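You operate a simulated robot arm through the tools that you are given. There is no shell and no other tool.

You run a simulated two-armed robot. Do the job below in one go: nothing can be reset, and whatever is moved stays where it is left.

Task
Switch on and start the drum in high gear at speed 2.

It is judged by the outcome, as a careful person would: the job done as asked, and still so three seconds after it is handed in. It fails if anything else is knocked over, pushed out of place, dropped, spilled or broken.

Robot
Two 7-joint arms with fingered hands on one trunk that stands fixed in place. Base frame: the origin is at the foot of the trunk, x ahead of it, y to its left, z up; the work surface is at about z = 1080. Lengths are in mm, angles in degrees, forces in N, time in s.
The left shoulder is at [70, 172, 1427], the right one opposite. Payload 5 kg a hand.
The TCP of each hand is the grasp point between the finger pads, 43 mm short of the fingertips. In the tool frame z runs along the fingers and y along their closing line. Largest opening 144 mm; the body of the gripper starts 50 mm behind the TCP. The gripper is a hand of 5 fingers: y runs from the thumb to the fingers, the wrist lies at [-21, -124, -221] in the tool frame, and closing takes about 1.5 s.
Orientation is told as [roll, pitch, yaw] about the base's x, y, z axes, in that order, counted from this pose: with the fingers straight down and the wrist toward the robot, the tool's x, y and z point along [0, 1, 0], [1, 0, 0] and [0, 0, -1] of the base frame.

Tools
- The arms move only by the tool servo_tool. It takes "left_increments", "right_increments" or both (then of equal length, played together; a hand with none holds still); each is one flat list of numbers, 7 for each row, row after row: the shift along the base's x, y, z in mm, then the turn, a rotation vector about the base's x, y, z in rad, then the opening, from 0 (shut) to 1 (fully open). In form: [dx, dy, dz, wx, wy, wz, gripper, dx, dy, dz, wx, wy, wz, gripper, ...]. A call has 1 to 20 rows; each row shifts and turns the commanded pose from where the row before left it. A row lasts 0.2 s, in which the tool goes at most 50 mm and 8.6 degrees; a call with a longer step from one row to the next is refused whole, and so is a gripper value outside its range. Where a pose cannot be reached the arm comes as near as it can. A force on the tool above 50 N (or 10 N above the force at the start of the call, whichever is more), or a blocked arm, ends the call early, and 0.2 s more pass. The fingers move at their own pace (about 45 mm/s each) and stop on an object; they squeeze with about 22 N. The grip force told is the motor's: it shows also when the fingers shut on nothing. Time passes only in rows, and 0.2 s behind the last, so rows that do not move let the fingers close. The reply holds the time, the measured pose of the TCP, the force on the tool along the base axes, the opening and the grip force, in the units named above and with some noise, with the torque about the TCP (base axes, N m) and any sound that the robot's microphone picked up, and new pictures: "views" is both (left out), scene, wrist or none (wrist: the cameras of the hands that moved).
- Cameras (640 x 400 px; columns grow to the right, rows downward): "scene" is now at [138.8, -18.9, 1672.9]; the picture's right is [-0.22, -0.98, -0.00], its down [-0.47, 0.11, -0.88] and it looks along [0.86, -0.19, -0.48] (base axes); focal length 254 px, centre (320, 200). "left" rides on the left gripper at [-86, -108, -168] in its tool frame; the picture's right is [-0.80, -0.28, 0.53], its down [0.54, -0.73, 0.42] and it looks along [0.27, 0.63, 0.73] (tool axes); focal length 275 px, centre (320, 200). "right" rides on the right gripper at [86, -108, -168] in its tool frame; the picture's right is [-0.80, 0.28, -0.53], its down [-0.54, -0.73, 0.42] and it looks along [-0.27, 0.63, 0.73] (tool axes); focal length 275 px, centre (320, 200).
- lift_body(by): slides the trunk up (or, below 0, down) by that many mm; the arms and the scene camera ride with it, the base frame stays. It gives what a move gives, with no picture.
- set_grasp(shape, hand): the hand has 5 fingers and takes this shape, open, in about a second: jaw (thumb against the fingers, like two jaws); tri (thumb and two fingers); tip (a fingertip pinch); poke (one finger out to press); point (the index stretched); flat (the hand flat); cup (the hand cupped); fist (a fist). The gripper value then closes the fingers along that shape, each until it touches; the sizes above hold for jaw. It gives what a move gives, with no picture.
- pan_tilt(pan, tilt): turns the head with the scene camera to pan (to the left, within 86 degrees either way) and tilt (down, from -29 to 69), counted from straight ahead of the robot. It gives what a move gives, and a new picture of the scene camera.
- probe_pixels(camera, pixels): for up to 12 pixels [column, row] of the newest picture of that camera ("zoom" is the newest enlarged one), the place [x, y, z] in the base frame of the surface seen there, good to about 2 mm. No time passes.
- close_up(camera, box): a new picture of the part [left, top, right, bottom] of that camera's present view, enlarged. No time passes.
- finish_job(): hands the job in; it is judged then, once.

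Unless the task says otherwise, let go and move clear before handing in.

The tools are called after ">>>" by a JSON object that holds its "op" and its "data". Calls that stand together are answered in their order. servo_tool: Moves the arms, as the interface text tells. Its arguments: {"type":"object","properties":{"left_increments":{"type":"array"},"right_increments":{"type":"array"},"views":{"type":"string","enum":["both","scene","wrist","none"]}},"required":[]} The other tools are called the same way: lift_body (by) slides the trunk up or down; set_grasp (shape, hand) gives the hand a shape; pan_tilt (pan, tilt) turns the head that bears the scene camera; probe_pixels (camera, pixels) gives the place of the surface under pixels of a picture; close_up (camera, box) takes an enlarged picture of a part of a camera's view; finish_job () hands the job in.

At the start:

```text
time_s: 0.0
left_eef_pos: [763.2, 90.3, 1579.3]
left_ee_rot: [0.0, 0.0, 0.0]
left_ft_force: [0.5, -0.3, -0.2]
left_wrist_torque: [0.02, 0.01, 0.0]
left_width: 143.5
left_grip_force: 0.0
left_shape: jaw
right_eef_pos: [602.1, -574.5, 1602.3]
right_ee_rot: [0.0, 0.0, 0.0]
right_ft_force: [-1.2, 0.4, 0.0]
right_wrist_torque: [0.0, 0.0, -0.01]
right_width: 143.5
right_grip_force: 0.1
right_shape: jaw
trunk travel left (down, up): [-525.0, 415.0]
head pan, tilt: [-12.6, 28.7]
```

scene: 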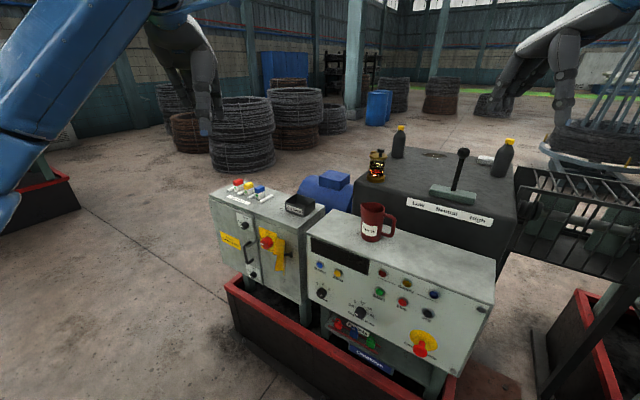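
right: 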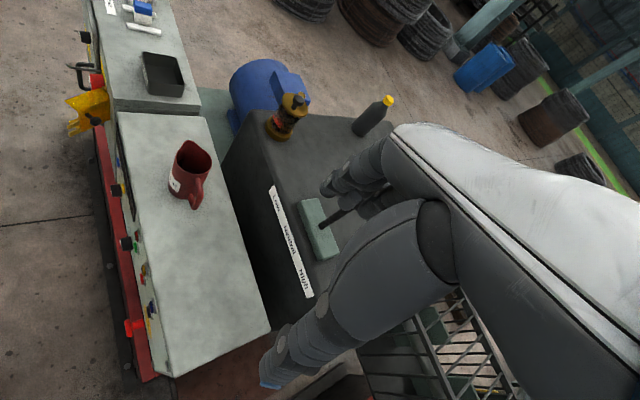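
left: 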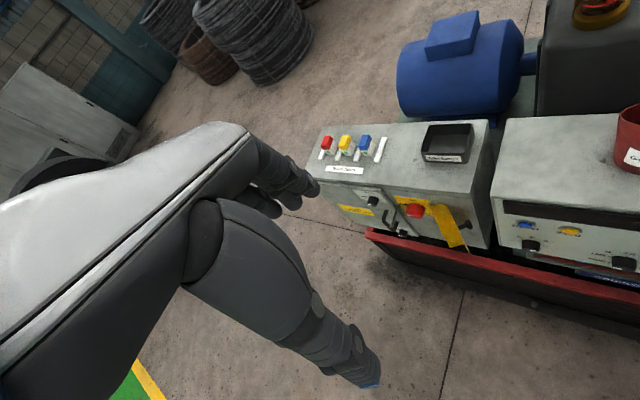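

The scene shows a control desk at about (400,270), a switch cabinet at about (260,240) and a gear lever at (460,170). I'll enlarge these to read the labels before I move anything.

>>> {"op": "close_up", "data": {"camera": "scene", "box": [300, 230, 500, 380]}}

>>> {"op": "close_up", "data": {"camera": "scene", "box": [200, 165, 340, 310]}}

>>> {"op": "close_up", "data": {"camera": "scene", "box": [350, 110, 540, 240]}}

>>> {"op": "close_up", "data": {"camera": "left", "box": [310, 110, 500, 260]}}

```text
2.67 times, centred on (400, 305) of scene
```

zoom: 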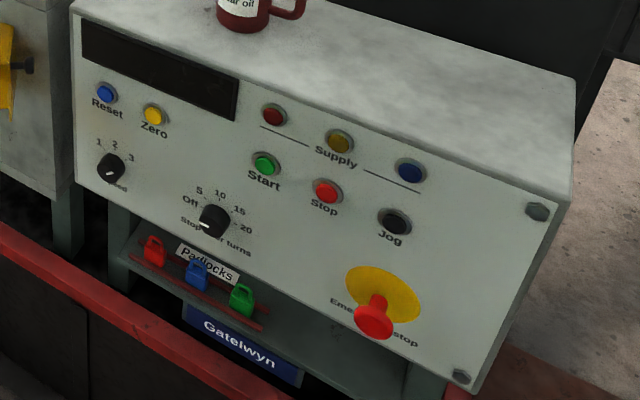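

```text
2.76 times, centred on (270, 238) of scene
```

zoom: 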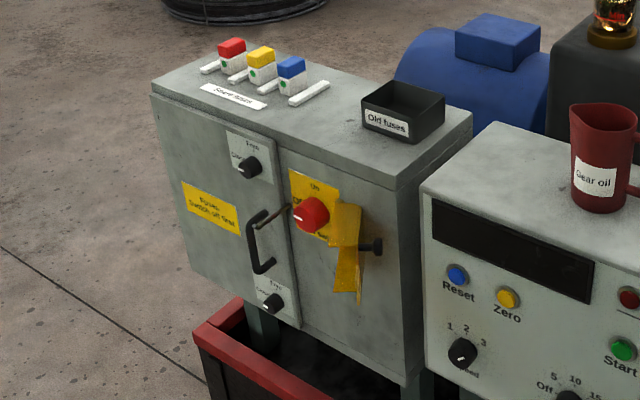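

```text
3.08 times, centred on (445, 175) of scene
```

zoom: 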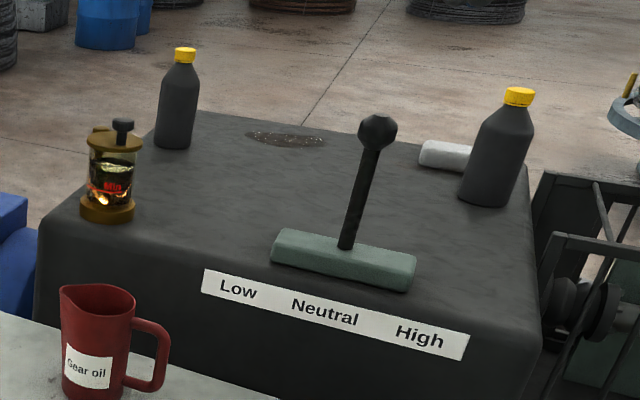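

```text
2.67 times, centred on (405, 185) of left
```

zoom: 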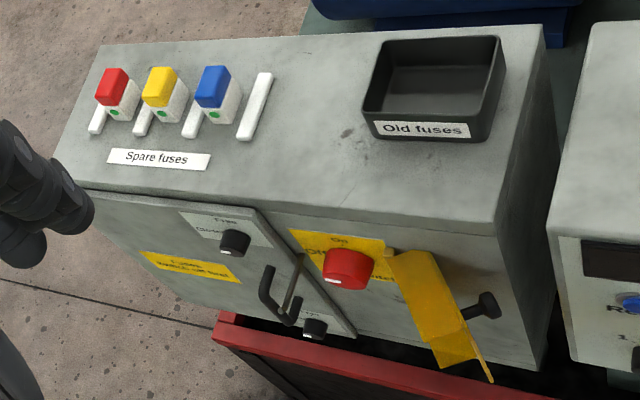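

The close-ups show a fuse cabinet with a red main switch and a yellow flap or tag beside it. There are also an oil sight glass marked "Min", supply lamps, speed and stop-after-turns knobs, and an emergency stop. I'll probe where these are and get closer enlargements.

>>> {"op": "probe_pixels", "data": {"camera": "scene", "pixels": [[267, 242], [255, 224], [250, 256], [321, 293], [360, 312], [420, 349], [379, 292], [402, 302], [462, 152], [451, 190], [377, 165], [372, 222]]}}

>>> {"op": "close_up", "data": {"camera": "scene", "box": [230, 210, 300, 290]}}

>>> {"op": "close_up", "data": {"camera": "scene", "box": [360, 140, 400, 190]}}

>>> {"op": "close_up", "data": {"camera": "scene", "box": [305, 250, 385, 330]}}

>>> {"op": "close_up", "data": {"camera": "scene", "box": [370, 260, 470, 370]}}

>>> {"op": "close_up", "data": {"camera": "left", "box": [350, 180, 480, 260]}}

```text
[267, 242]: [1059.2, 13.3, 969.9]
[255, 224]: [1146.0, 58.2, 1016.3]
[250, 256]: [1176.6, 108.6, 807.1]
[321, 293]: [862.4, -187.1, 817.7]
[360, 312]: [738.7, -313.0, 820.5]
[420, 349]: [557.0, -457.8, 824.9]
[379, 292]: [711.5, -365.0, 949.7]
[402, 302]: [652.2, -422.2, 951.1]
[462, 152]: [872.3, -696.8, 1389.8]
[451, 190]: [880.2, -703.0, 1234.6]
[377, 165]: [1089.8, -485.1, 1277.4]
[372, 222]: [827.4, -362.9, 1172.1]
```

```text
5.00 times, centred on (265, 250) of scene
```

zoom: 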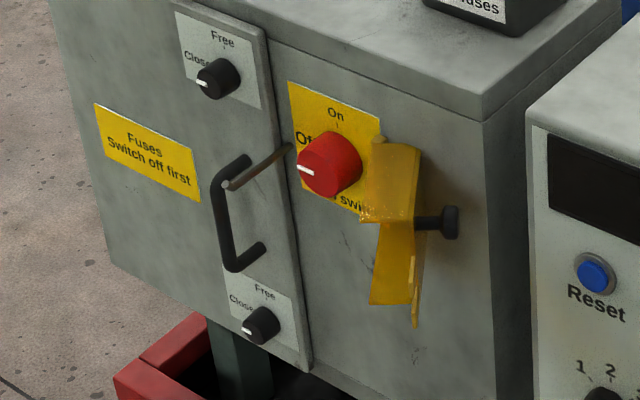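

```text
8.00 times, centred on (380, 165) of scene
```

zoom: 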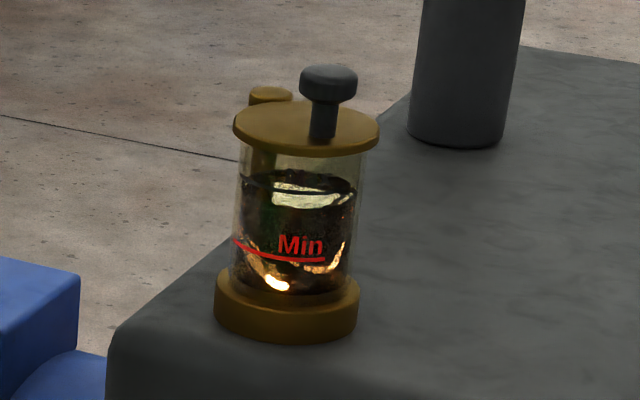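

```text
5.00 times, centred on (345, 290) of scene
```

zoom: 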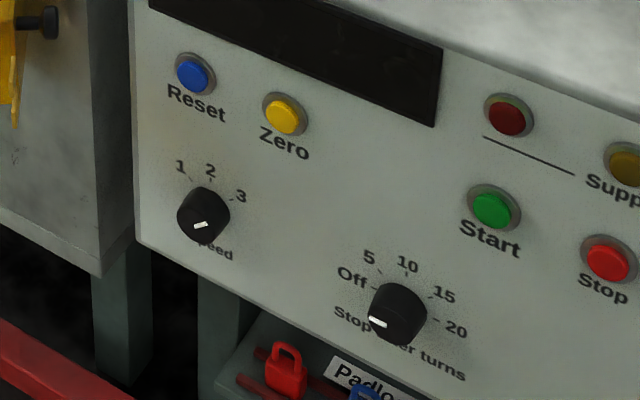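

```text
3.64 times, centred on (420, 315) of scene
```

zoom: 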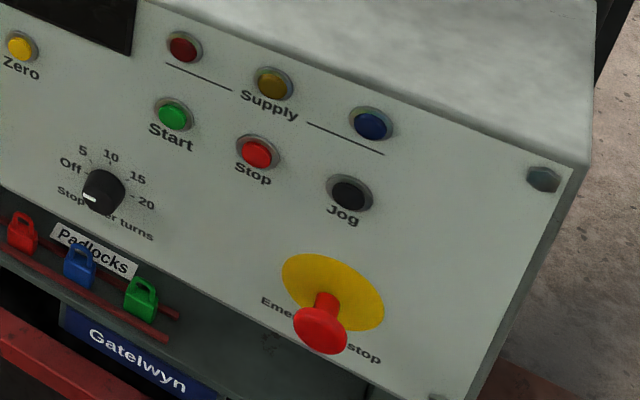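

```text
4.92 times, centred on (415, 220) of left
```

zoom: 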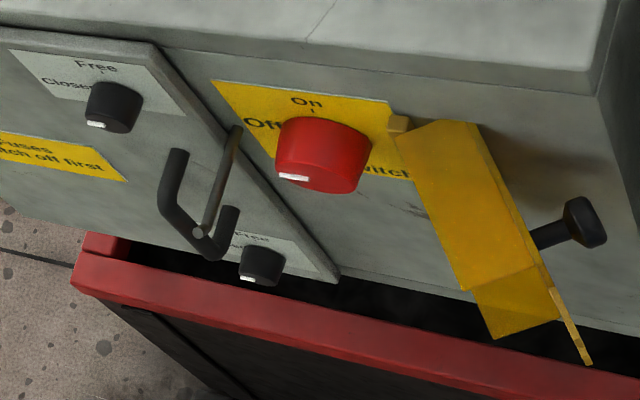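

The main switch points to Off, and both door fasteners seem to be at "Closed". I'll enlarge each knob further to read its pointer and to understand the yellow piece.

>>> {"op": "close_up", "data": {"camera": "scene", "box": [256, 228, 296, 268]}}

>>> {"op": "close_up", "data": {"camera": "scene", "box": [310, 275, 340, 305]}}

>>> {"op": "close_up", "data": {"camera": "scene", "box": [340, 295, 380, 330]}}

>>> {"op": "close_up", "data": {"camera": "scene", "box": [400, 320, 450, 365]}}

>>> {"op": "close_up", "data": {"camera": "scene", "box": [425, 140, 500, 215]}}

>>> {"op": "close_up", "data": {"camera": "left", "box": [390, 190, 440, 235]}}

>>> {"op": "close_up", "data": {"camera": "left", "box": [415, 195, 475, 255]}}

```text
10.00 times, centred on (276, 248) of scene
```

zoom: 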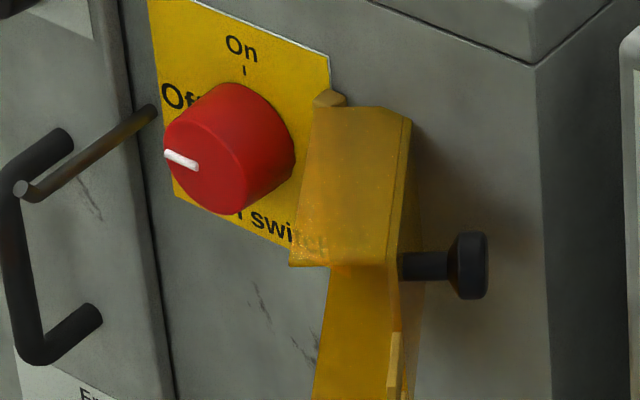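

```text
13.33 times, centred on (325, 290) of scene
```

zoom: 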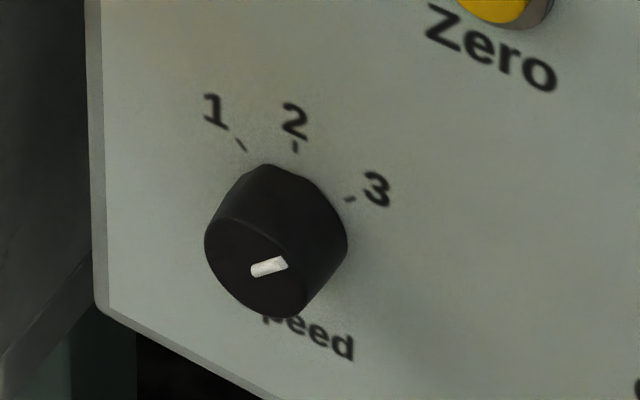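

```text
11.43 times, centred on (360, 312) of scene
```

zoom: 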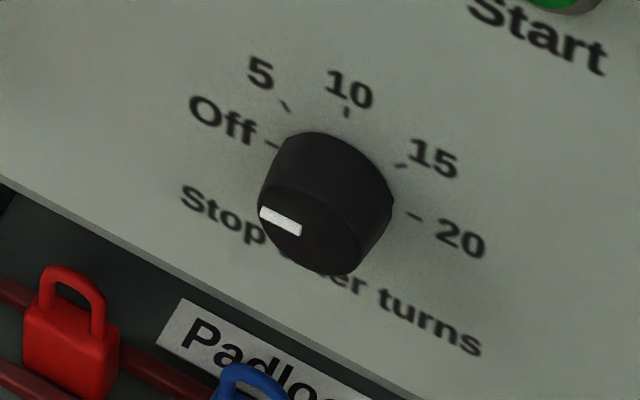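

```text
8.89 times, centred on (425, 342) of scene
```

zoom: 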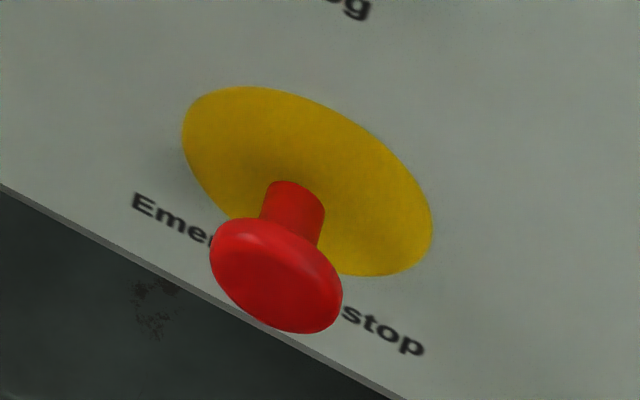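

```text
5.33 times, centred on (462, 178) of scene
```

zoom: 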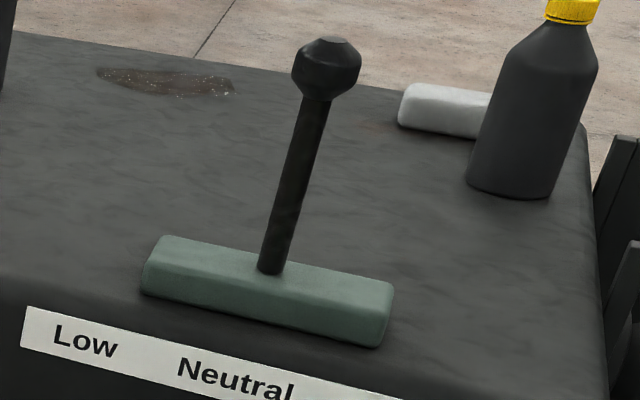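

```text
8.89 times, centred on (415, 212) of left
```

zoom: 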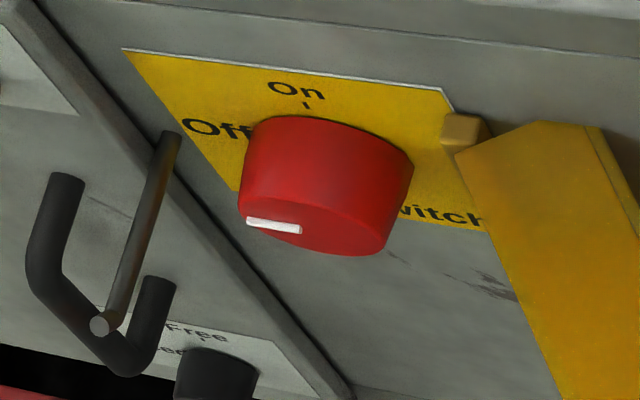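

```text
6.67 times, centred on (445, 225) of left
```

zoom: 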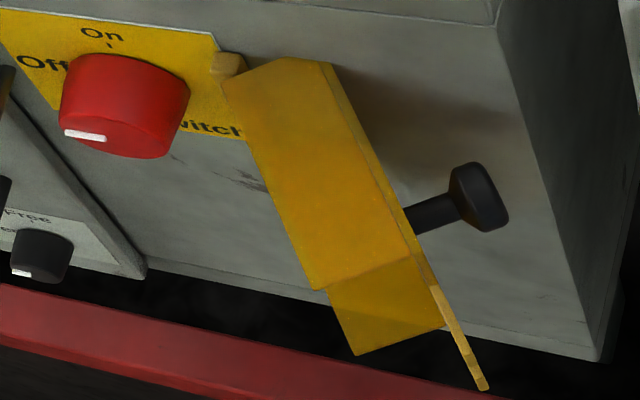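

The guard beside the main switch is swung open, the stop-after-turns knob seems to be at Off, and I can't yet tell where the speed pointer sits. I'll probe more points to map the panel planes.

>>> {"op": "probe_pixels", "data": {"camera": "scene", "pixels": [[312.2, 293.7], [330, 302], [340, 265], [355, 285], [395, 320], [440, 310], [470, 330], [450, 360], [430, 335], [320, 220], [480, 265], [400, 230]]}}

>>> {"op": "probe_pixels", "data": {"camera": "scene", "pixels": [[320.3, 294.9], [358.7, 314.6], [420, 350.4], [379.4, 291.9], [268, 243], [244.6, 225.6], [252.5, 271], [281, 243], [293, 250], [258, 244.5], [300, 240], [225, 240]]}}

>>> {"op": "probe_pixels", "data": {"camera": "scene", "pixels": [[463, 153], [458, 172], [453.5, 190], [440, 188], [475, 196], [410, 200], [500, 220], [520, 205], [398, 140], [505, 160], [378, 160], [490, 159]]}}

```text
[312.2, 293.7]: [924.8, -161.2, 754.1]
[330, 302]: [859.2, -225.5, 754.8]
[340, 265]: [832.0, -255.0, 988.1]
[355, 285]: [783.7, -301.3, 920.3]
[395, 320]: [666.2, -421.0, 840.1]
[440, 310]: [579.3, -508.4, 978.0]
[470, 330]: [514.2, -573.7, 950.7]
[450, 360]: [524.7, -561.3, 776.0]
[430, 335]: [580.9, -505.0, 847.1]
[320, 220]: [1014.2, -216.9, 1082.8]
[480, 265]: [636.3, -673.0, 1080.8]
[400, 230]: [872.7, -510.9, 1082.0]
```

```text
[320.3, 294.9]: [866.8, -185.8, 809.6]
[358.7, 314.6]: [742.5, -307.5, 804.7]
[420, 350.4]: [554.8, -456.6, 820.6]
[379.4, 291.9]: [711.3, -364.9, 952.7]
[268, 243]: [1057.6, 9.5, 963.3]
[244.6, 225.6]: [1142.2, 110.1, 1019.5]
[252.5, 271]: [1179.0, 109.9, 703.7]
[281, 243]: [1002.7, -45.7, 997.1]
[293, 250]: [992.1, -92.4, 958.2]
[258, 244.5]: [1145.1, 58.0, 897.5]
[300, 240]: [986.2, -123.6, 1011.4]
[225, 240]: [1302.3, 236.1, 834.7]
```

```text
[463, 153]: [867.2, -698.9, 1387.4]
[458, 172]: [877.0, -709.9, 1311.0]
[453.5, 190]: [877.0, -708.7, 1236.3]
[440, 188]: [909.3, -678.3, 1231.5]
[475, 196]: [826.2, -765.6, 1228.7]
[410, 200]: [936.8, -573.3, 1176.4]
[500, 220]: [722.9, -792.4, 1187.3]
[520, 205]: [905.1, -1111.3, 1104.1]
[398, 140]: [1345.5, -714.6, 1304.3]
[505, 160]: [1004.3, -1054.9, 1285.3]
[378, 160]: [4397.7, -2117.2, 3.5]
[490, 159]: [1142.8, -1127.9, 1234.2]
```

The panel is vertical, at about x−y=1086, and faces 45° to my left. The gear lever stands upright in Neutral and the speed pointer seems to be at 3. Before I touch anything, I'll pan right to see the drum and its cage.

>>> {"op": "pan_tilt", "data": {"pan": -45, "tilt": 28}}

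```text
time_s: 1.0
left_eef_pos: [762.0, 89.0, 1579.7]
left_ee_rot: [0.0, 0.0, -0.1]
left_ft_force: [0.8, 0.2, 0.3]
left_wrist_torque: [-0.01, 0.0, 0.02]
left_width: 143.7
left_grip_force: 0.1
left_shape: jaw
right_eef_pos: [603.0, -573.6, 1602.0]
right_ee_rot: [-0.1, 0.0, 0.0]
right_ft_force: [0.1, 0.3, -0.2]
right_wrist_torque: [0.01, 0.02, 0.01]
right_width: 143.6
right_grip_force: 0.0
right_shape: jaw
trunk travel left (down, up): [-525.0, 415.0]
head pan, tilt: [-45.0, 28.0]
```

scene: 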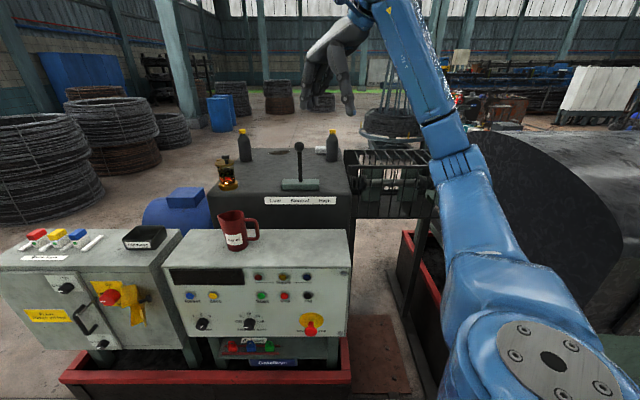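

With the head at −45° the desk is seen square on. I'll enlarge the knobs, the lever, the sight glass and the cage from here.

>>> {"op": "close_up", "data": {"camera": "scene", "box": [180, 305, 220, 335]}}

>>> {"op": "close_up", "data": {"camera": "scene", "box": [225, 305, 275, 340]}}

>>> {"op": "close_up", "data": {"camera": "scene", "box": [165, 265, 350, 370]}}

>>> {"op": "close_up", "data": {"camera": "scene", "box": [0, 220, 165, 355]}}

>>> {"op": "close_up", "data": {"camera": "scene", "box": [330, 100, 450, 230]}}

>>> {"op": "close_up", "data": {"camera": "scene", "box": [205, 120, 355, 215]}}

>>> {"op": "close_up", "data": {"camera": "scene", "box": [210, 150, 245, 195]}}

```text
13.33 times, centred on (200, 320) of scene
```

zoom: 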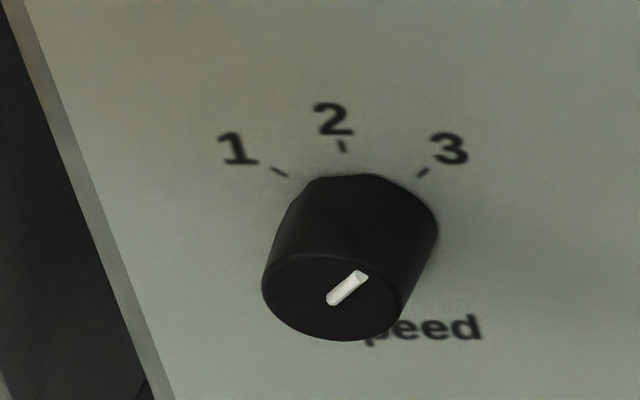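

```text
11.43 times, centred on (250, 322) of scene
```

zoom: 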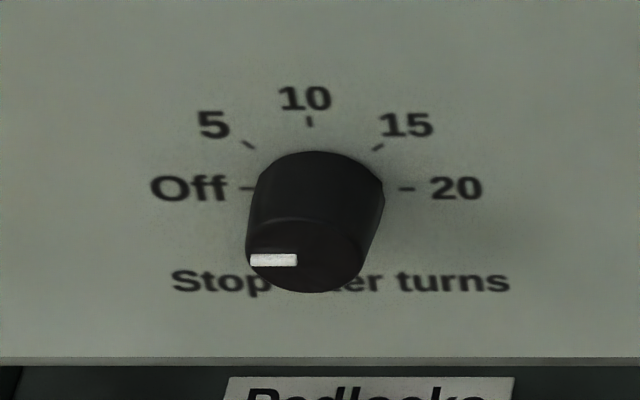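

```text
3.46 times, centred on (258, 318) of scene
```

zoom: 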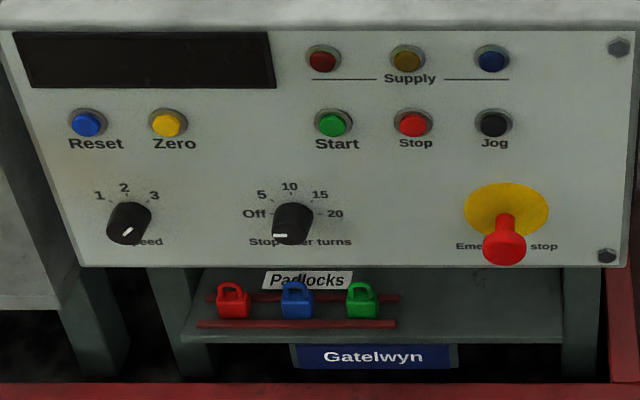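

```text
2.96 times, centred on (82, 288) of scene
```

zoom: 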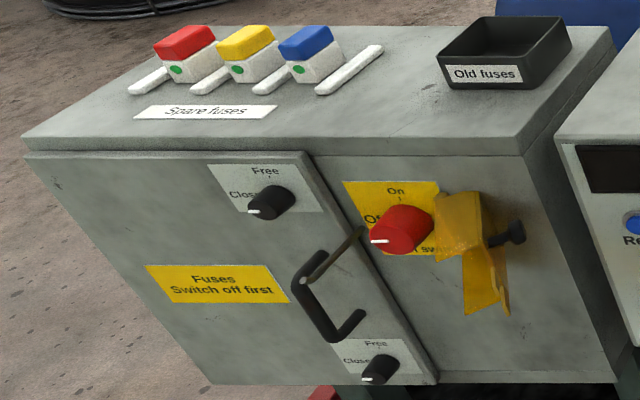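

```text
3.08 times, centred on (390, 165) of scene
```

zoom: 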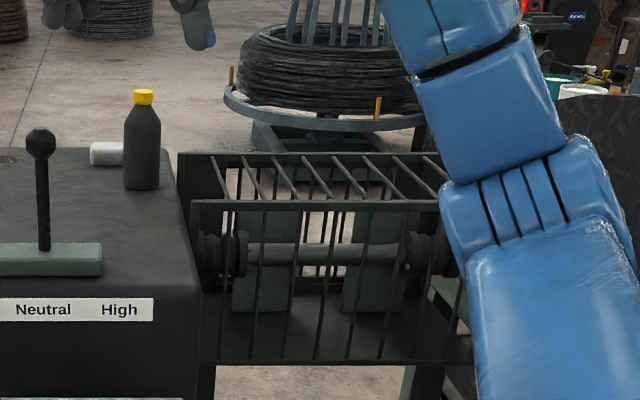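

```text
4.21 times, centred on (280, 168) of scene
```

zoom: 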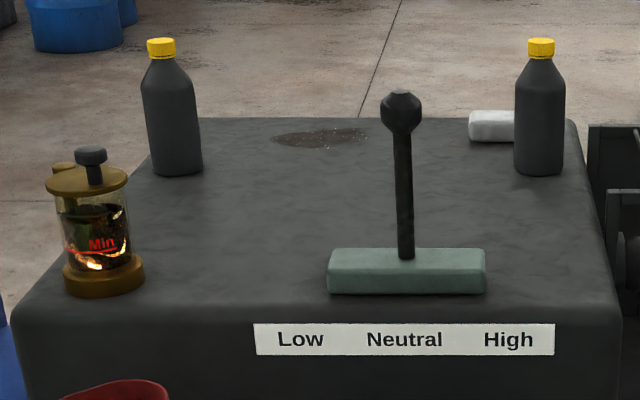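

```text
8.89 times, centred on (228, 172) of scene
```

zoom: 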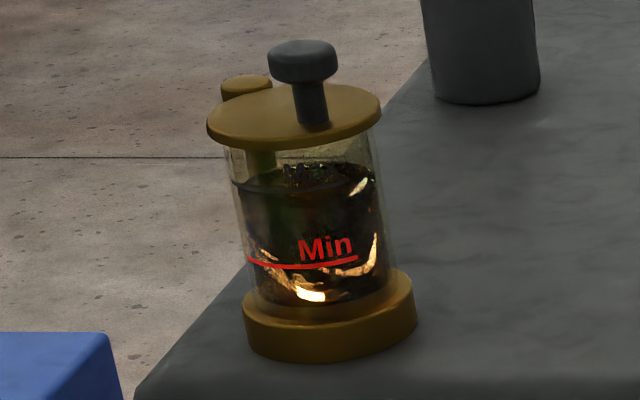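

Seen square on, the speed pointer is at 3, stop-after-turns is at Off, the e-stop stands out, the oil is above Min and the lever is at Neutral. I'll start with the lever: I'm bringing the right hand up with the jaw open so that it straddles the lever.

>>> {"op": "servo_tool", "data": {"right_increments": [10, 0, -5, 0, 0, 0.1309, 1, 10, 0, -5, 0, 0, 0.1309, 1, 10, 0, -5, 0, 0, 0.1309, 1, 10, 0, -5, 0, 0, 0.1309, 1, 10, 0, -10, -0.11336, -0.06545, 0, 1, 10, 0, -10, -0.11336, -0.06545, 0, 1, 10, 0, -10, -0.11336, -0.06545, 0, 1, 10, 0, -10, -0.11336, -0.06545, 0, 1, 10, 0, -10, -0.11336, -0.06545, 0, 1], "views": "both"}}

```text
time_s: 3.0
left_eef_pos: [756.5, 90.5, 1583.8]
left_ee_rot: [0.0, -0.3, 0.0]
left_ft_force: [-1.0, 1.3, 0.8]
left_wrist_torque: [-0.06, -0.17, 0.03]
left_width: 143.6
left_grip_force: 0.0
left_shape: jaw
right_eef_pos: [653.2, -556.6, 1560.7]
right_ee_rot: [-31.1, -11.7, 15.1]
right_ft_force: [-1.0, 0.5, -0.5]
right_wrist_torque: [0.02, -0.08, 0.02]
right_width: 144.0
right_grip_force: 0.2
right_shape: jaw
right hand out of reach, approached as far as the arm can: row 2, 3, 4, 5, 6
trunk travel left (down, up): [-525.0, 415.0]
head pan, tilt: [-45.0, 28.0]
```

scene: 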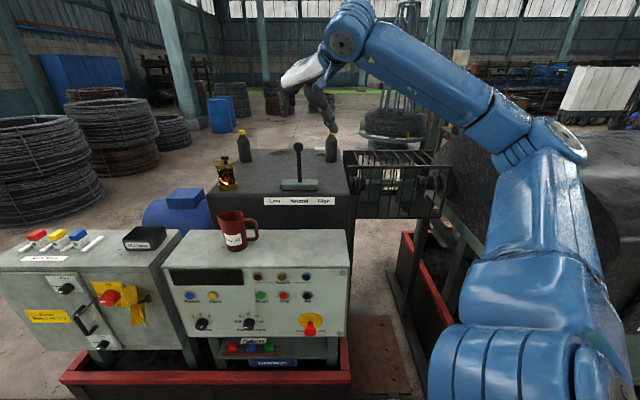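
right: 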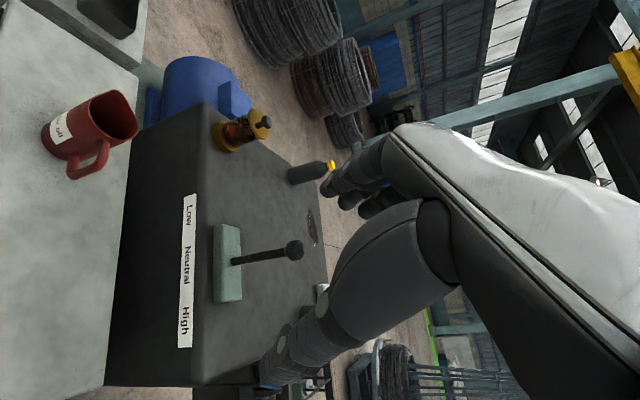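

The hand has begun to tilt toward the lever at pixel (297,165), but rows 2 to 6 hit a joint limit. I'll hold still for one row to see which pose it settles in.

>>> {"op": "servo_tool", "data": {"right_increments": [0, 0, 0, 0, 0, 0, 1, 0, 0, 0, 0, 0, 0, 1], "views": "none"}}

```text
time_s: 3.6
left_eef_pos: [760.7, 88.0, 1581.2]
left_ee_rot: [0.0, -0.1, 0.0]
left_ft_force: [0.2, -0.4, 0.2]
left_wrist_torque: [0.03, -0.04, 0.02]
left_width: 143.8
left_grip_force: 0.0
left_shape: jaw
right_eef_pos: [657.2, -558.0, 1558.7]
right_ee_rot: [-31.0, -11.8, 15.0]
right_ft_force: [-0.5, 0.3, -0.2]
right_wrist_torque: [0.01, -0.06, 0.0]
right_width: 143.6
right_grip_force: 0.1
right_shape: jaw
trunk travel left (down, up): [-525.0, 415.0]
head pan, tilt: [-45.0, 28.0]
```

It settled at roll −31, pitch −12, yaw 15, clear of everything. I'll turn it further toward the lever while moving forward and down to about 140 mm short of it.

>>> {"op": "servo_tool", "data": {"right_increments": [21, -0.6, -20, -0.1123, -0.0111, 0.0124, 1, 21, -0.6, -20, -0.1123, -0.0111, 0.0124, 1, 21, -0.6, -20, -0.1123, -0.0111, 0.0124, 1, 21, -0.6, -20, -0.1123, -0.0111, 0.0124, 1, 21, -0.6, -20, -0.1123, -0.0111, 0.0124, 1, 21, -0.6, -19, -0.1123, -0.0111, 0.0124, 1, 21, -0.6, -19, -0.1123, -0.0111, 0.0124, 1], "views": "both"}}

```text
time_s: 5.2
left_eef_pos: [764.5, 90.9, 1579.1]
left_ee_rot: [0.1, 0.1, -0.1]
left_ft_force: [0.8, 0.3, -0.5]
left_wrist_torque: [0.02, 0.05, 0.0]
left_width: 143.6
left_grip_force: 0.1
left_shape: jaw
right_eef_pos: [808.3, -561.8, 1420.6]
right_ee_rot: [-75.1, 0.3, 25.0]
right_ft_force: [-0.3, 0.7, -0.3]
right_wrist_torque: [0.02, 0.01, -0.05]
right_width: 143.9
right_grip_force: 0.0
right_shape: jaw
trunk travel left (down, up): [-525.0, 415.0]
head pan, tilt: [-45.0, 28.0]
```

scene: 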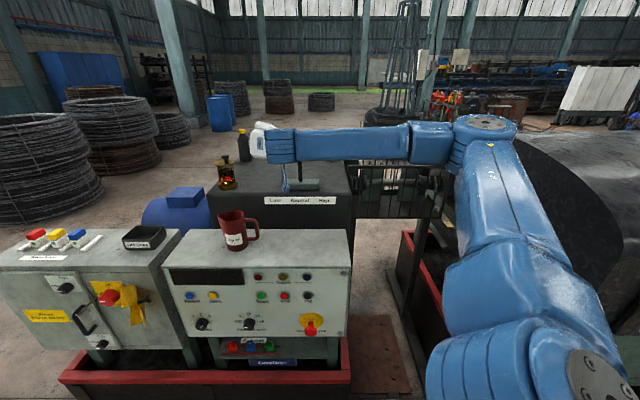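
right: 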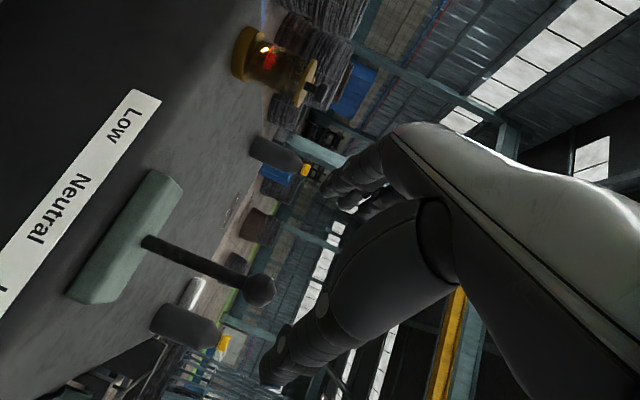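

The hand is now at [-75,0,25] and the lever knob is at (258,290) in the right camera. I'll probe the knob and stick for an exact approach.

>>> {"op": "probe_pixels", "data": {"camera": "right", "pixels": [[258, 290], [250, 285], [215, 272], [190, 260], [150, 243], [130, 215], [320, 185], [275, 370], [345, 200]]}}

>>> {"op": "close_up", "data": {"camera": "right", "box": [60, 120, 380, 400]}}

```text
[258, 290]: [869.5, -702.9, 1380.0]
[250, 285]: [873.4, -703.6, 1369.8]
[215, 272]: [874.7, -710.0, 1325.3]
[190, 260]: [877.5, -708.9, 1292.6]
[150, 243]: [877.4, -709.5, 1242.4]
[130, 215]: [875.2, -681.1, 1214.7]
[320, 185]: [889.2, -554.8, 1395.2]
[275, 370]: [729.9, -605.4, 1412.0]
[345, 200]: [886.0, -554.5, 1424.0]
```

```text
1.43 times, centred on (220, 260) of right
```

zoom: 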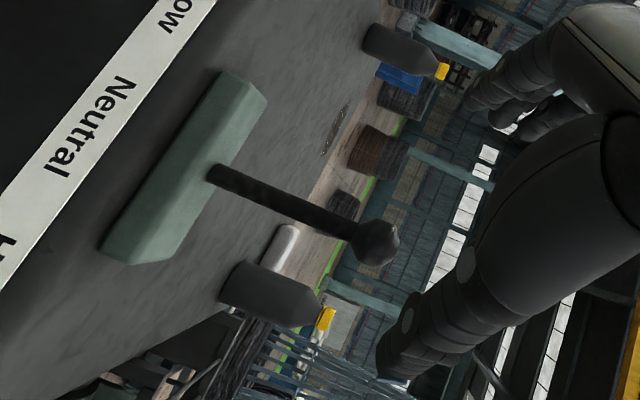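

The knob's near surface is at (870,-703,1380) and the jaw is centred on it. I'll advance along the fingers so the open jaw straddles the knob.

>>> {"op": "servo_tool", "data": {"right_increments": [10.5, -22.3, -7.5, 0, 0, 0, 1, 10.5, -22.3, -7.5, 0, 0, 0, 1, 10.5, -22.3, -7.5, 0, 0, 0, 1, 10.5, -22.3, -7.5, 0, 0, 0, 1, 10.5, -22.3, -7.5, 0, 0, 0, 1, 10.5, -22.3, -7.5, 0, 0, 0, 1], "views": "both"}}

```text
time_s: 6.6
left_eef_pos: [763.5, 89.6, 1579.7]
left_ee_rot: [0.0, 0.1, -0.1]
left_ft_force: [0.1, 0.0, -0.6]
left_wrist_torque: [0.02, 0.01, 0.01]
left_width: 143.6
left_grip_force: 0.0
left_shape: jaw
right_eef_pos: [870.3, -693.5, 1375.7]
right_ee_rot: [-75.0, 0.3, 25.0]
right_ft_force: [-0.2, 0.4, 0.1]
right_wrist_torque: [-0.01, 0.02, 0.01]
right_width: 144.0
right_grip_force: 0.1
right_shape: jaw
trunk travel left (down, up): [-525.0, 415.0]
head pan, tilt: [-45.0, 28.0]
```

scene: 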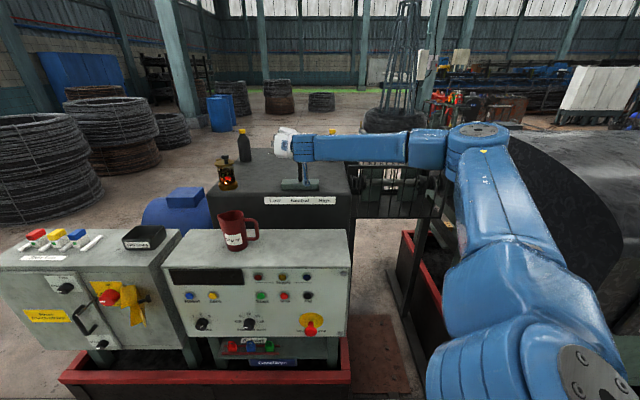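
right: 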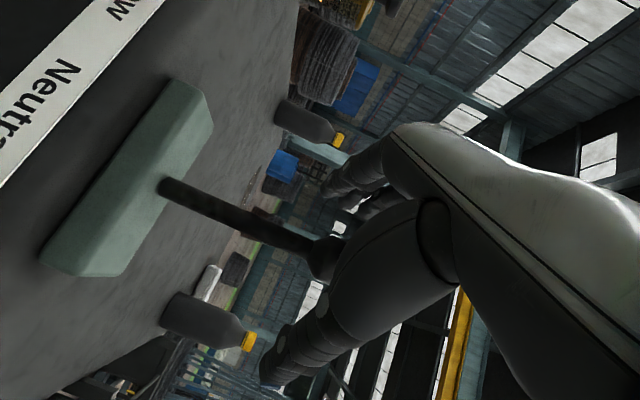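

The knob is now between thumb and fingers, near (320,255) in the right camera, with no contact force. I'll close on it.

>>> {"op": "servo_tool", "data": {"right_increments": [0, 0, 0, 0, 0, 0, 0.5, 0, 0, 0, 0, 0, 0, 0.2, 0, 0, 0, 0, 0, 0, 0, 0, 0, 0, 0, 0, 0, 0, 0, 0, 0, 0, 0, 0, 0, 0, 0, 0, 0, 0, 0, 0, 0, 0, 0, 0, 0, 0, 0, 0, 0, 0, 0, 0, 0, 0], "views": "both"}}

```text
time_s: 8.4
left_eef_pos: [763.1, 88.8, 1579.9]
left_ee_rot: [0.0, 0.0, 0.0]
left_ft_force: [0.8, -0.1, 0.5]
left_wrist_torque: [0.0, -0.02, 0.02]
left_width: 143.7
left_grip_force: 0.0
left_shape: jaw
right_eef_pos: [870.1, -695.2, 1375.9]
right_ee_rot: [-75.0, 0.2, 24.9]
right_ft_force: [0.5, -1.8, -1.1]
right_wrist_torque: [0.02, -0.06, 0.1]
right_width: 24.3
right_grip_force: 21.7
right_shape: jaw
trunk travel left (down, up): [-525.0, 415.0]
head pan, tilt: [-45.0, 28.0]
```

scene: 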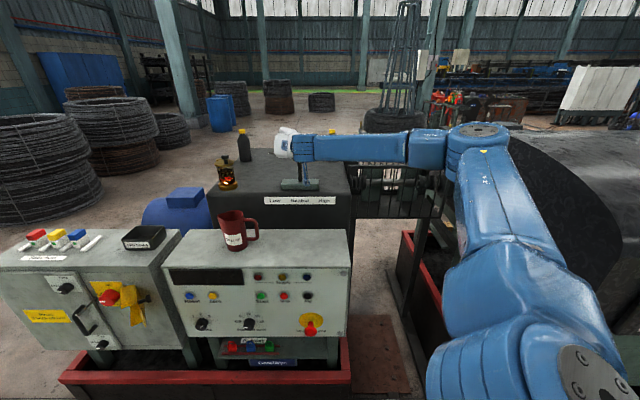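
right: 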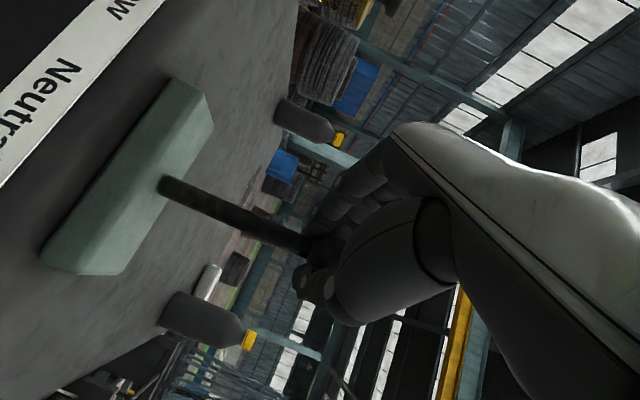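

The grip is firm at a width of 24 mm and 21.7 N. I'll move the knob along the panel toward High (direction −x,−y) in small steps, watching the force.

>>> {"op": "servo_tool", "data": {"right_increments": [-5.7, -5.7, 0, 0, 0, 0, 0, -5.7, -5.7, -0.5, 0, 0, 0, 0, -5.7, -5.7, -1, 0, 0, 0, 0, -5.7, -5.7, -1.5, 0, 0, 0, 0], "views": "wrist"}}

```text
time_s: 9.4
left_eef_pos: [762.0, 90.2, 1580.1]
left_ee_rot: [0.0, 0.1, 0.0]
left_ft_force: [0.4, 0.2, 0.7]
left_wrist_torque: [0.01, -0.02, 0.02]
left_width: 143.5
left_grip_force: 0.1
left_shape: jaw
right_eef_pos: [845.7, -718.2, 1372.0]
right_ee_rot: [-75.0, 0.3, 24.8]
right_ft_force: [5.1, -3.1, 4.8]
right_wrist_torque: [0.09, -0.5, 0.14]
right_width: 24.3
right_grip_force: 22.4
right_shape: jaw
trunk travel left (down, up): [-525.0, 415.0]
head pan, tilt: [-45.0, 28.0]
```

right: 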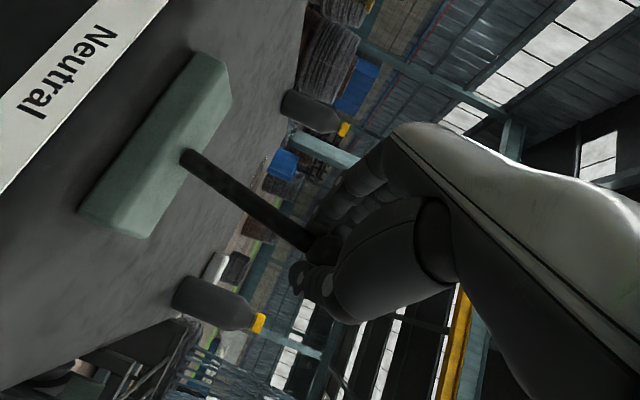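

The knob has moved about 33 mm with only a few newtons of force and the lever is tilting the right way. I'll carry on along the arc.

>>> {"op": "servo_tool", "data": {"right_increments": [-5, -5, -1.8, 0, 0, 0, 0, -5, -5, -2, 0, 0, 0, 0, -5, -5, -2.4, 0, 0, 0, 0, -5, -5, -2.8, 0, 0, 0, 0], "views": "wrist"}}

```text
time_s: 10.4
left_eef_pos: [762.6, 88.8, 1580.0]
left_ee_rot: [0.1, 0.0, 0.0]
left_ft_force: [0.4, 0.2, 0.0]
left_wrist_torque: [-0.01, -0.02, -0.01]
left_width: 143.7
left_grip_force: 0.1
left_shape: jaw
right_eef_pos: [826.9, -739.3, 1364.8]
right_ee_rot: [-75.0, 0.2, 24.9]
right_ft_force: [7.1, -8.0, 7.3]
right_wrist_torque: [0.02, -0.72, 0.1]
right_width: 23.9
right_grip_force: 22.0
right_shape: jaw
trunk travel left (down, up): [-525.0, 415.0]
head pan, tilt: [-45.0, 28.0]
```

right: 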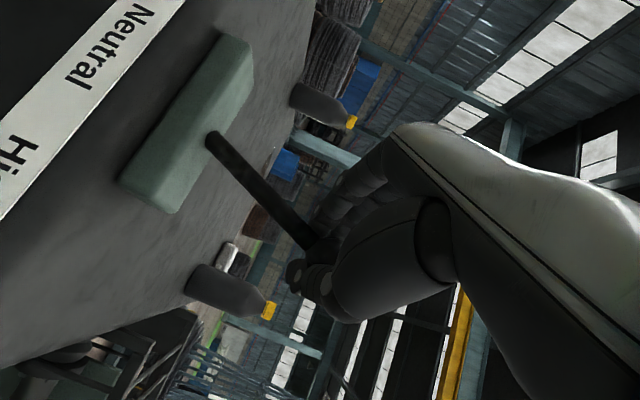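

That is about 61 mm of travel with still no resistance along the path. I'll keep going in smaller steps until the lever seats.

>>> {"op": "servo_tool", "data": {"right_increments": [-4, -4, -2.6, 0, 0, 0, 0, -4, -4, -2.8, 0, 0, 0, 0, -4, -4, -3.0, 0, 0, 0, 0], "views": "wrist"}}

```text
time_s: 11.2
left_eef_pos: [763.6, 90.6, 1580.3]
left_ee_rot: [0.0, 0.0, 0.1]
left_ft_force: [0.5, -0.5, -0.6]
left_wrist_torque: [-0.05, 0.04, -0.02]
left_width: 143.6
left_grip_force: 0.1
left_shape: jaw
right_eef_pos: [815.8, -749.3, 1357.0]
right_ee_rot: [-75.0, 0.2, 25.1]
right_ft_force: [9.5, -8.1, 11.7]
right_wrist_torque: [-0.01, -0.86, 0.12]
right_width: 23.7
right_grip_force: 22.4
right_shape: jaw
trunk travel left (down, up): [-525.0, 415.0]
head pan, tilt: [-45.0, 28.0]
```

right: 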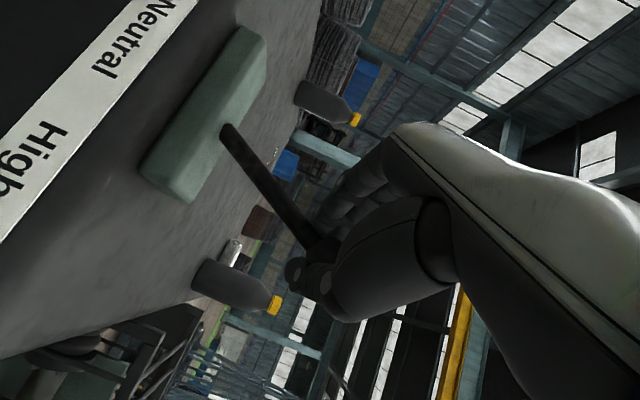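

The lever is about 77 mm over and the force is still low. I'll probe two points on the stick to get its tilt and pivot.

>>> {"op": "probe_pixels", "data": {"camera": "right", "pixels": [[227, 132], [250, 163], [280, 200], [305, 232], [215, 130], [180, 190], [240, 60]]}}

```text
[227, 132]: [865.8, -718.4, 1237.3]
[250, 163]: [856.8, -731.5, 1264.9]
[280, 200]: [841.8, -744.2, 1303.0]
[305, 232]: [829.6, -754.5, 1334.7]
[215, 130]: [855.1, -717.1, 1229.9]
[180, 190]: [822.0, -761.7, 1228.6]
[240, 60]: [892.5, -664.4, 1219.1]
```

The stick is tilted about 28° about a pivot near z=1209. I'll go on along the tangent in small steps to feel for the end stop.

>>> {"op": "servo_tool", "data": {"right_increments": [-3, -3, -2.1, 0, 0, 0, 0, -3, -3, -2.3, 0, 0, 0, 0, -3, -3, -2.4, 0, 0, 0, 0], "views": "wrist"}}

```text
time_s: 12.0
left_eef_pos: [764.6, 94.7, 1578.2]
left_ee_rot: [-0.2, 0.1, 0.0]
left_ft_force: [-0.2, 0.2, -0.7]
left_wrist_torque: [-0.03, 0.04, 0.01]
left_width: 143.7
left_grip_force: 0.1
left_shape: jaw
right_eef_pos: [810.7, -751.9, 1353.5]
right_ee_rot: [-75.1, 0.1, 25.3]
right_ft_force: [30.4, 6.3, 24.2]
right_wrist_torque: [-0.15, -1.29, 0.91]
right_width: 25.9
right_grip_force: 21.6
right_shape: jaw
trunk travel left (down, up): [-525.0, 415.0]
head pan, tilt: [-45.0, 28.0]
```

right: 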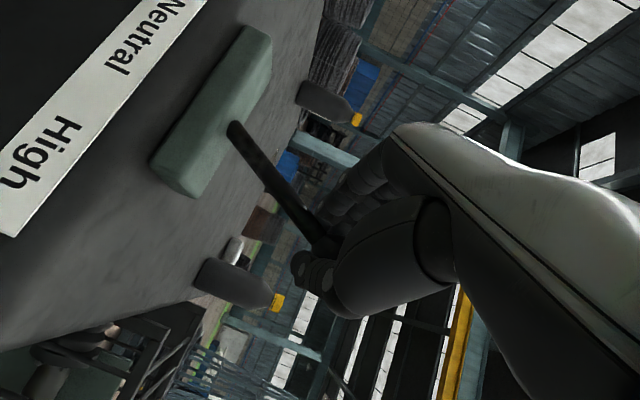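

The force has risen to about 30 N against the push, so the lever is at the High stop. I'll ease off slightly and open the hand.

>>> {"op": "servo_tool", "data": {"right_increments": [1.5, 1.5, 1, 0, 0, 0, 0, 1, 1, 1, 0, 0, 0, 0, 0, 0, 0, 0, 0, 0, 0.3, 0, 0, 0, 0, 0, 0, 0.6, 0, 0, 0, 0, 0, 0, 1, 0, 0, 0, 0, 0, 0, 1, 0, 0, 0, 0, 0, 0, 1, 0, 0, 0, 0, 0, 0, 1, 0, 0, 0, 0, 0, 0, 1, 0, 0, 0, 0, 0, 0, 1], "views": "wrist"}}

```text
time_s: 14.2
left_eef_pos: [762.0, 90.0, 1579.7]
left_ee_rot: [0.1, 0.0, 0.0]
left_ft_force: [-0.2, 0.1, -0.5]
left_wrist_torque: [-0.01, 0.01, 0.0]
left_width: 143.6
left_grip_force: 0.0
left_shape: jaw
right_eef_pos: [808.9, -755.2, 1350.5]
right_ee_rot: [-74.8, 0.3, 25.0]
right_ft_force: [-0.7, 0.0, -0.6]
right_wrist_torque: [-0.02, 0.03, -0.01]
right_width: 143.4
right_grip_force: 0.0
right_shape: jaw
trunk travel left (down, up): [-525.0, 415.0]
head pan, tilt: [-45.0, 28.0]
```

right: 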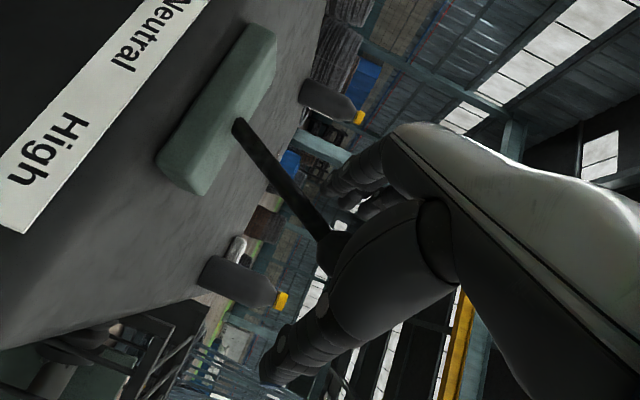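

The hand is open and free of load, and the lever stays leaned toward High. I'll back straight out along the fingers.

>>> {"op": "servo_tool", "data": {"right_increments": [-10, 21.9, 7, 0, 0, 0, 1, -10, 21.9, 7, 0, 0, 0, 1, -10, 21.9, 7, 0, 0, 0, 1, -10, 21.9, 7, 0, 0, 0, 1, -10, 21.9, 7, 0, 0, 0, 1, -10, 21.9, 7, 0, 0, 0, 1, -10, 21.9, 7, 0, 0, 0, 1], "views": "both"}}

```text
time_s: 15.8
left_eef_pos: [762.4, 90.6, 1579.1]
left_ee_rot: [0.0, 0.0, 0.0]
left_ft_force: [-0.1, 0.0, 0.1]
left_wrist_torque: [-0.03, -0.02, 0.0]
left_width: 143.3
left_grip_force: 0.1
left_shape: jaw
right_eef_pos: [736.0, -602.0, 1400.7]
right_ee_rot: [-74.9, 0.3, 25.0]
right_ft_force: [-1.2, 0.0, -0.1]
right_wrist_torque: [-0.01, 0.01, 0.02]
right_width: 143.7
right_grip_force: 0.0
right_shape: jaw
trunk travel left (down, up): [-525.0, 415.0]
head pan, tilt: [-45.0, 28.0]
```

scene: 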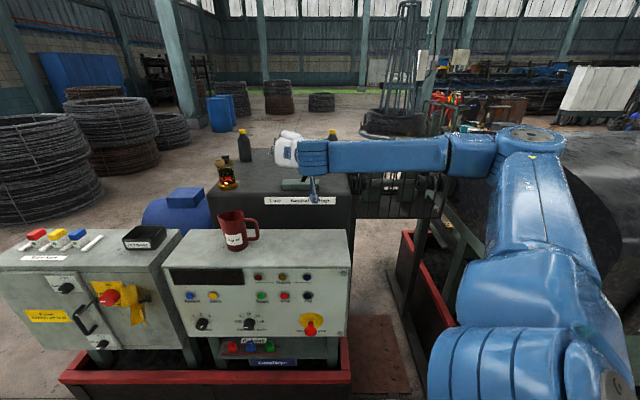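
right: 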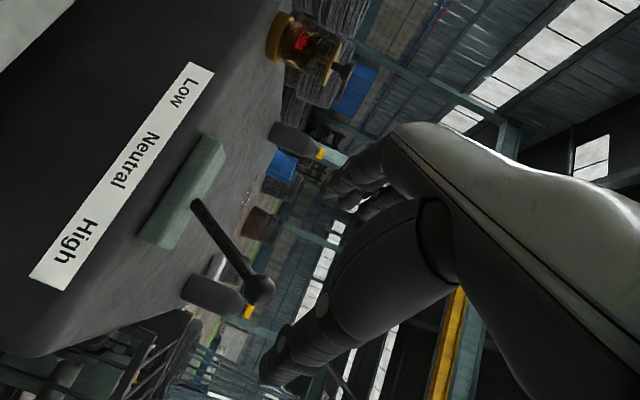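

The lever now leans clearly toward High (right camera, knob at (260,290)). I'll take the right hand back and up, out of the way, before lowering the trunk for the panel work.

>>> {"op": "servo_tool", "data": {"right_increments": [-19.4, 11.7, 22.7, 0.1123, 0.0111, -0.0124, 1, -19.4, 11.7, 22.7, 0.1123, 0.0111, -0.0124, 1, -19.4, 11.7, 22.7, 0.1123, 0.0111, -0.0124, 1, -19.4, 11.7, 22.7, 0.1123, 0.0111, -0.0124, 1, -19.4, 11.7, 22.7, 0.1123, 0.0111, -0.0124, 1, -19.4, 11.7, 22.7, 0.1123, 0.0111, -0.0124, 1, -19.4, 11.7, 22.7, 0.1123, 0.0111, -0.0124, 1, -10, 8, 24, 0.1018, 0.054, -0.0397, 1, -10, 8, 24, 0.1018, 0.054, -0.0397, 1, -10, 8, 24, 0.1018, 0.054, -0.0397, 1, -10, 8, 24, 0.1018, 0.054, -0.0397, 1, -10, 8, 24, 0.1018, 0.054, -0.0397, 1], "views": "scene"}}

```text
time_s: 18.4
left_eef_pos: [763.3, 90.6, 1578.6]
left_ee_rot: [0.1, 0.1, -0.1]
left_ft_force: [-0.2, -0.3, 0.2]
left_wrist_torque: [0.01, -0.02, 0.0]
left_width: 143.8
left_grip_force: 0.0
left_shape: jaw
right_eef_pos: [552.5, -480.6, 1679.1]
right_ee_rot: [0.0, 0.3, 0.2]
right_ft_force: [-0.4, 0.4, 0.5]
right_wrist_torque: [-0.02, 0.03, 0.0]
right_width: 143.8
right_grip_force: 0.0
right_shape: jaw
trunk travel left (down, up): [-525.0, 415.0]
head pan, tilt: [-45.0, 28.0]
```

scene: 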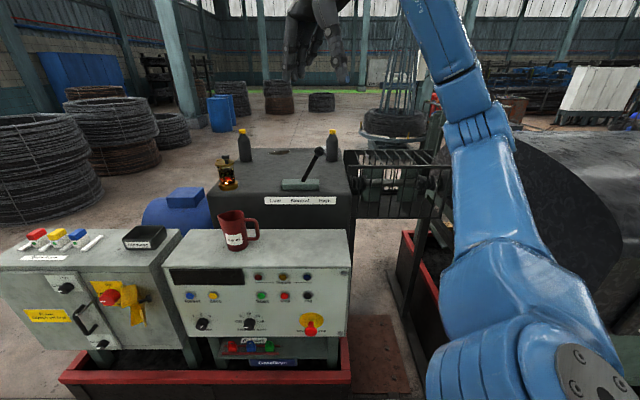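

The lever stays at High in the scene view, pixel (317,155). Before lowering the trunk I'll check where the right elbow and forearm are relative to the machine below.

>>> {"op": "probe_pixels", "data": {"camera": "scene", "pixels": [[475, 130], [460, 70], [430, 20], [500, 200], [530, 290], [300, 40], [420, 230], [520, 180], [400, 165], [560, 160], [410, 245]]}}

>>> {"op": "pan_tilt", "data": {"pan": -10, "tilt": 40}}

```text
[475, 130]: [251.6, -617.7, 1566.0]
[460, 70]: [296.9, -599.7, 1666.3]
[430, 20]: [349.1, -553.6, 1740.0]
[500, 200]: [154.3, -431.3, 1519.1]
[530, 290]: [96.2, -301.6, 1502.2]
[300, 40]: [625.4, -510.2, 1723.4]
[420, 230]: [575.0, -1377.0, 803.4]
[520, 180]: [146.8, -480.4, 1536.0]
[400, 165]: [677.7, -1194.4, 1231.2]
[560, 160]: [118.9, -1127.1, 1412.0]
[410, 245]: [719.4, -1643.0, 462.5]
```

```text
time_s: 19.4
left_eef_pos: [762.7, 89.5, 1579.5]
left_ee_rot: [0.0, 0.0, 0.0]
left_ft_force: [-0.7, 0.5, 0.1]
left_wrist_torque: [0.0, -0.04, -0.03]
left_width: 143.5
left_grip_force: 0.0
left_shape: jaw
right_eef_pos: [552.9, -481.7, 1678.9]
right_ee_rot: [-0.1, 0.1, 0.3]
right_ft_force: [-0.5, 0.1, -0.4]
right_wrist_torque: [0.02, 0.01, 0.0]
right_width: 143.8
right_grip_force: 0.1
right_shape: jaw
trunk travel left (down, up): [-525.0, 415.0]
head pan, tilt: [-10.0, 40.0]
```

scene: 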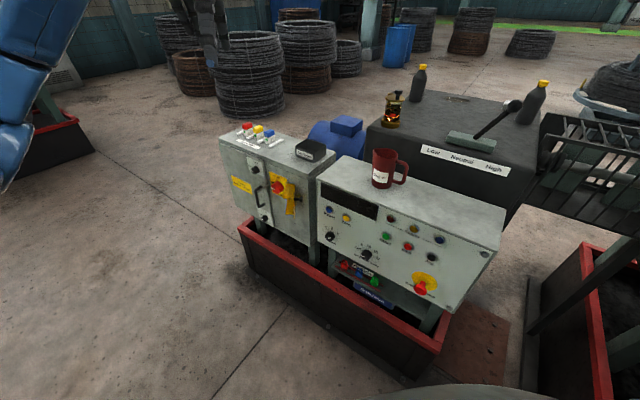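

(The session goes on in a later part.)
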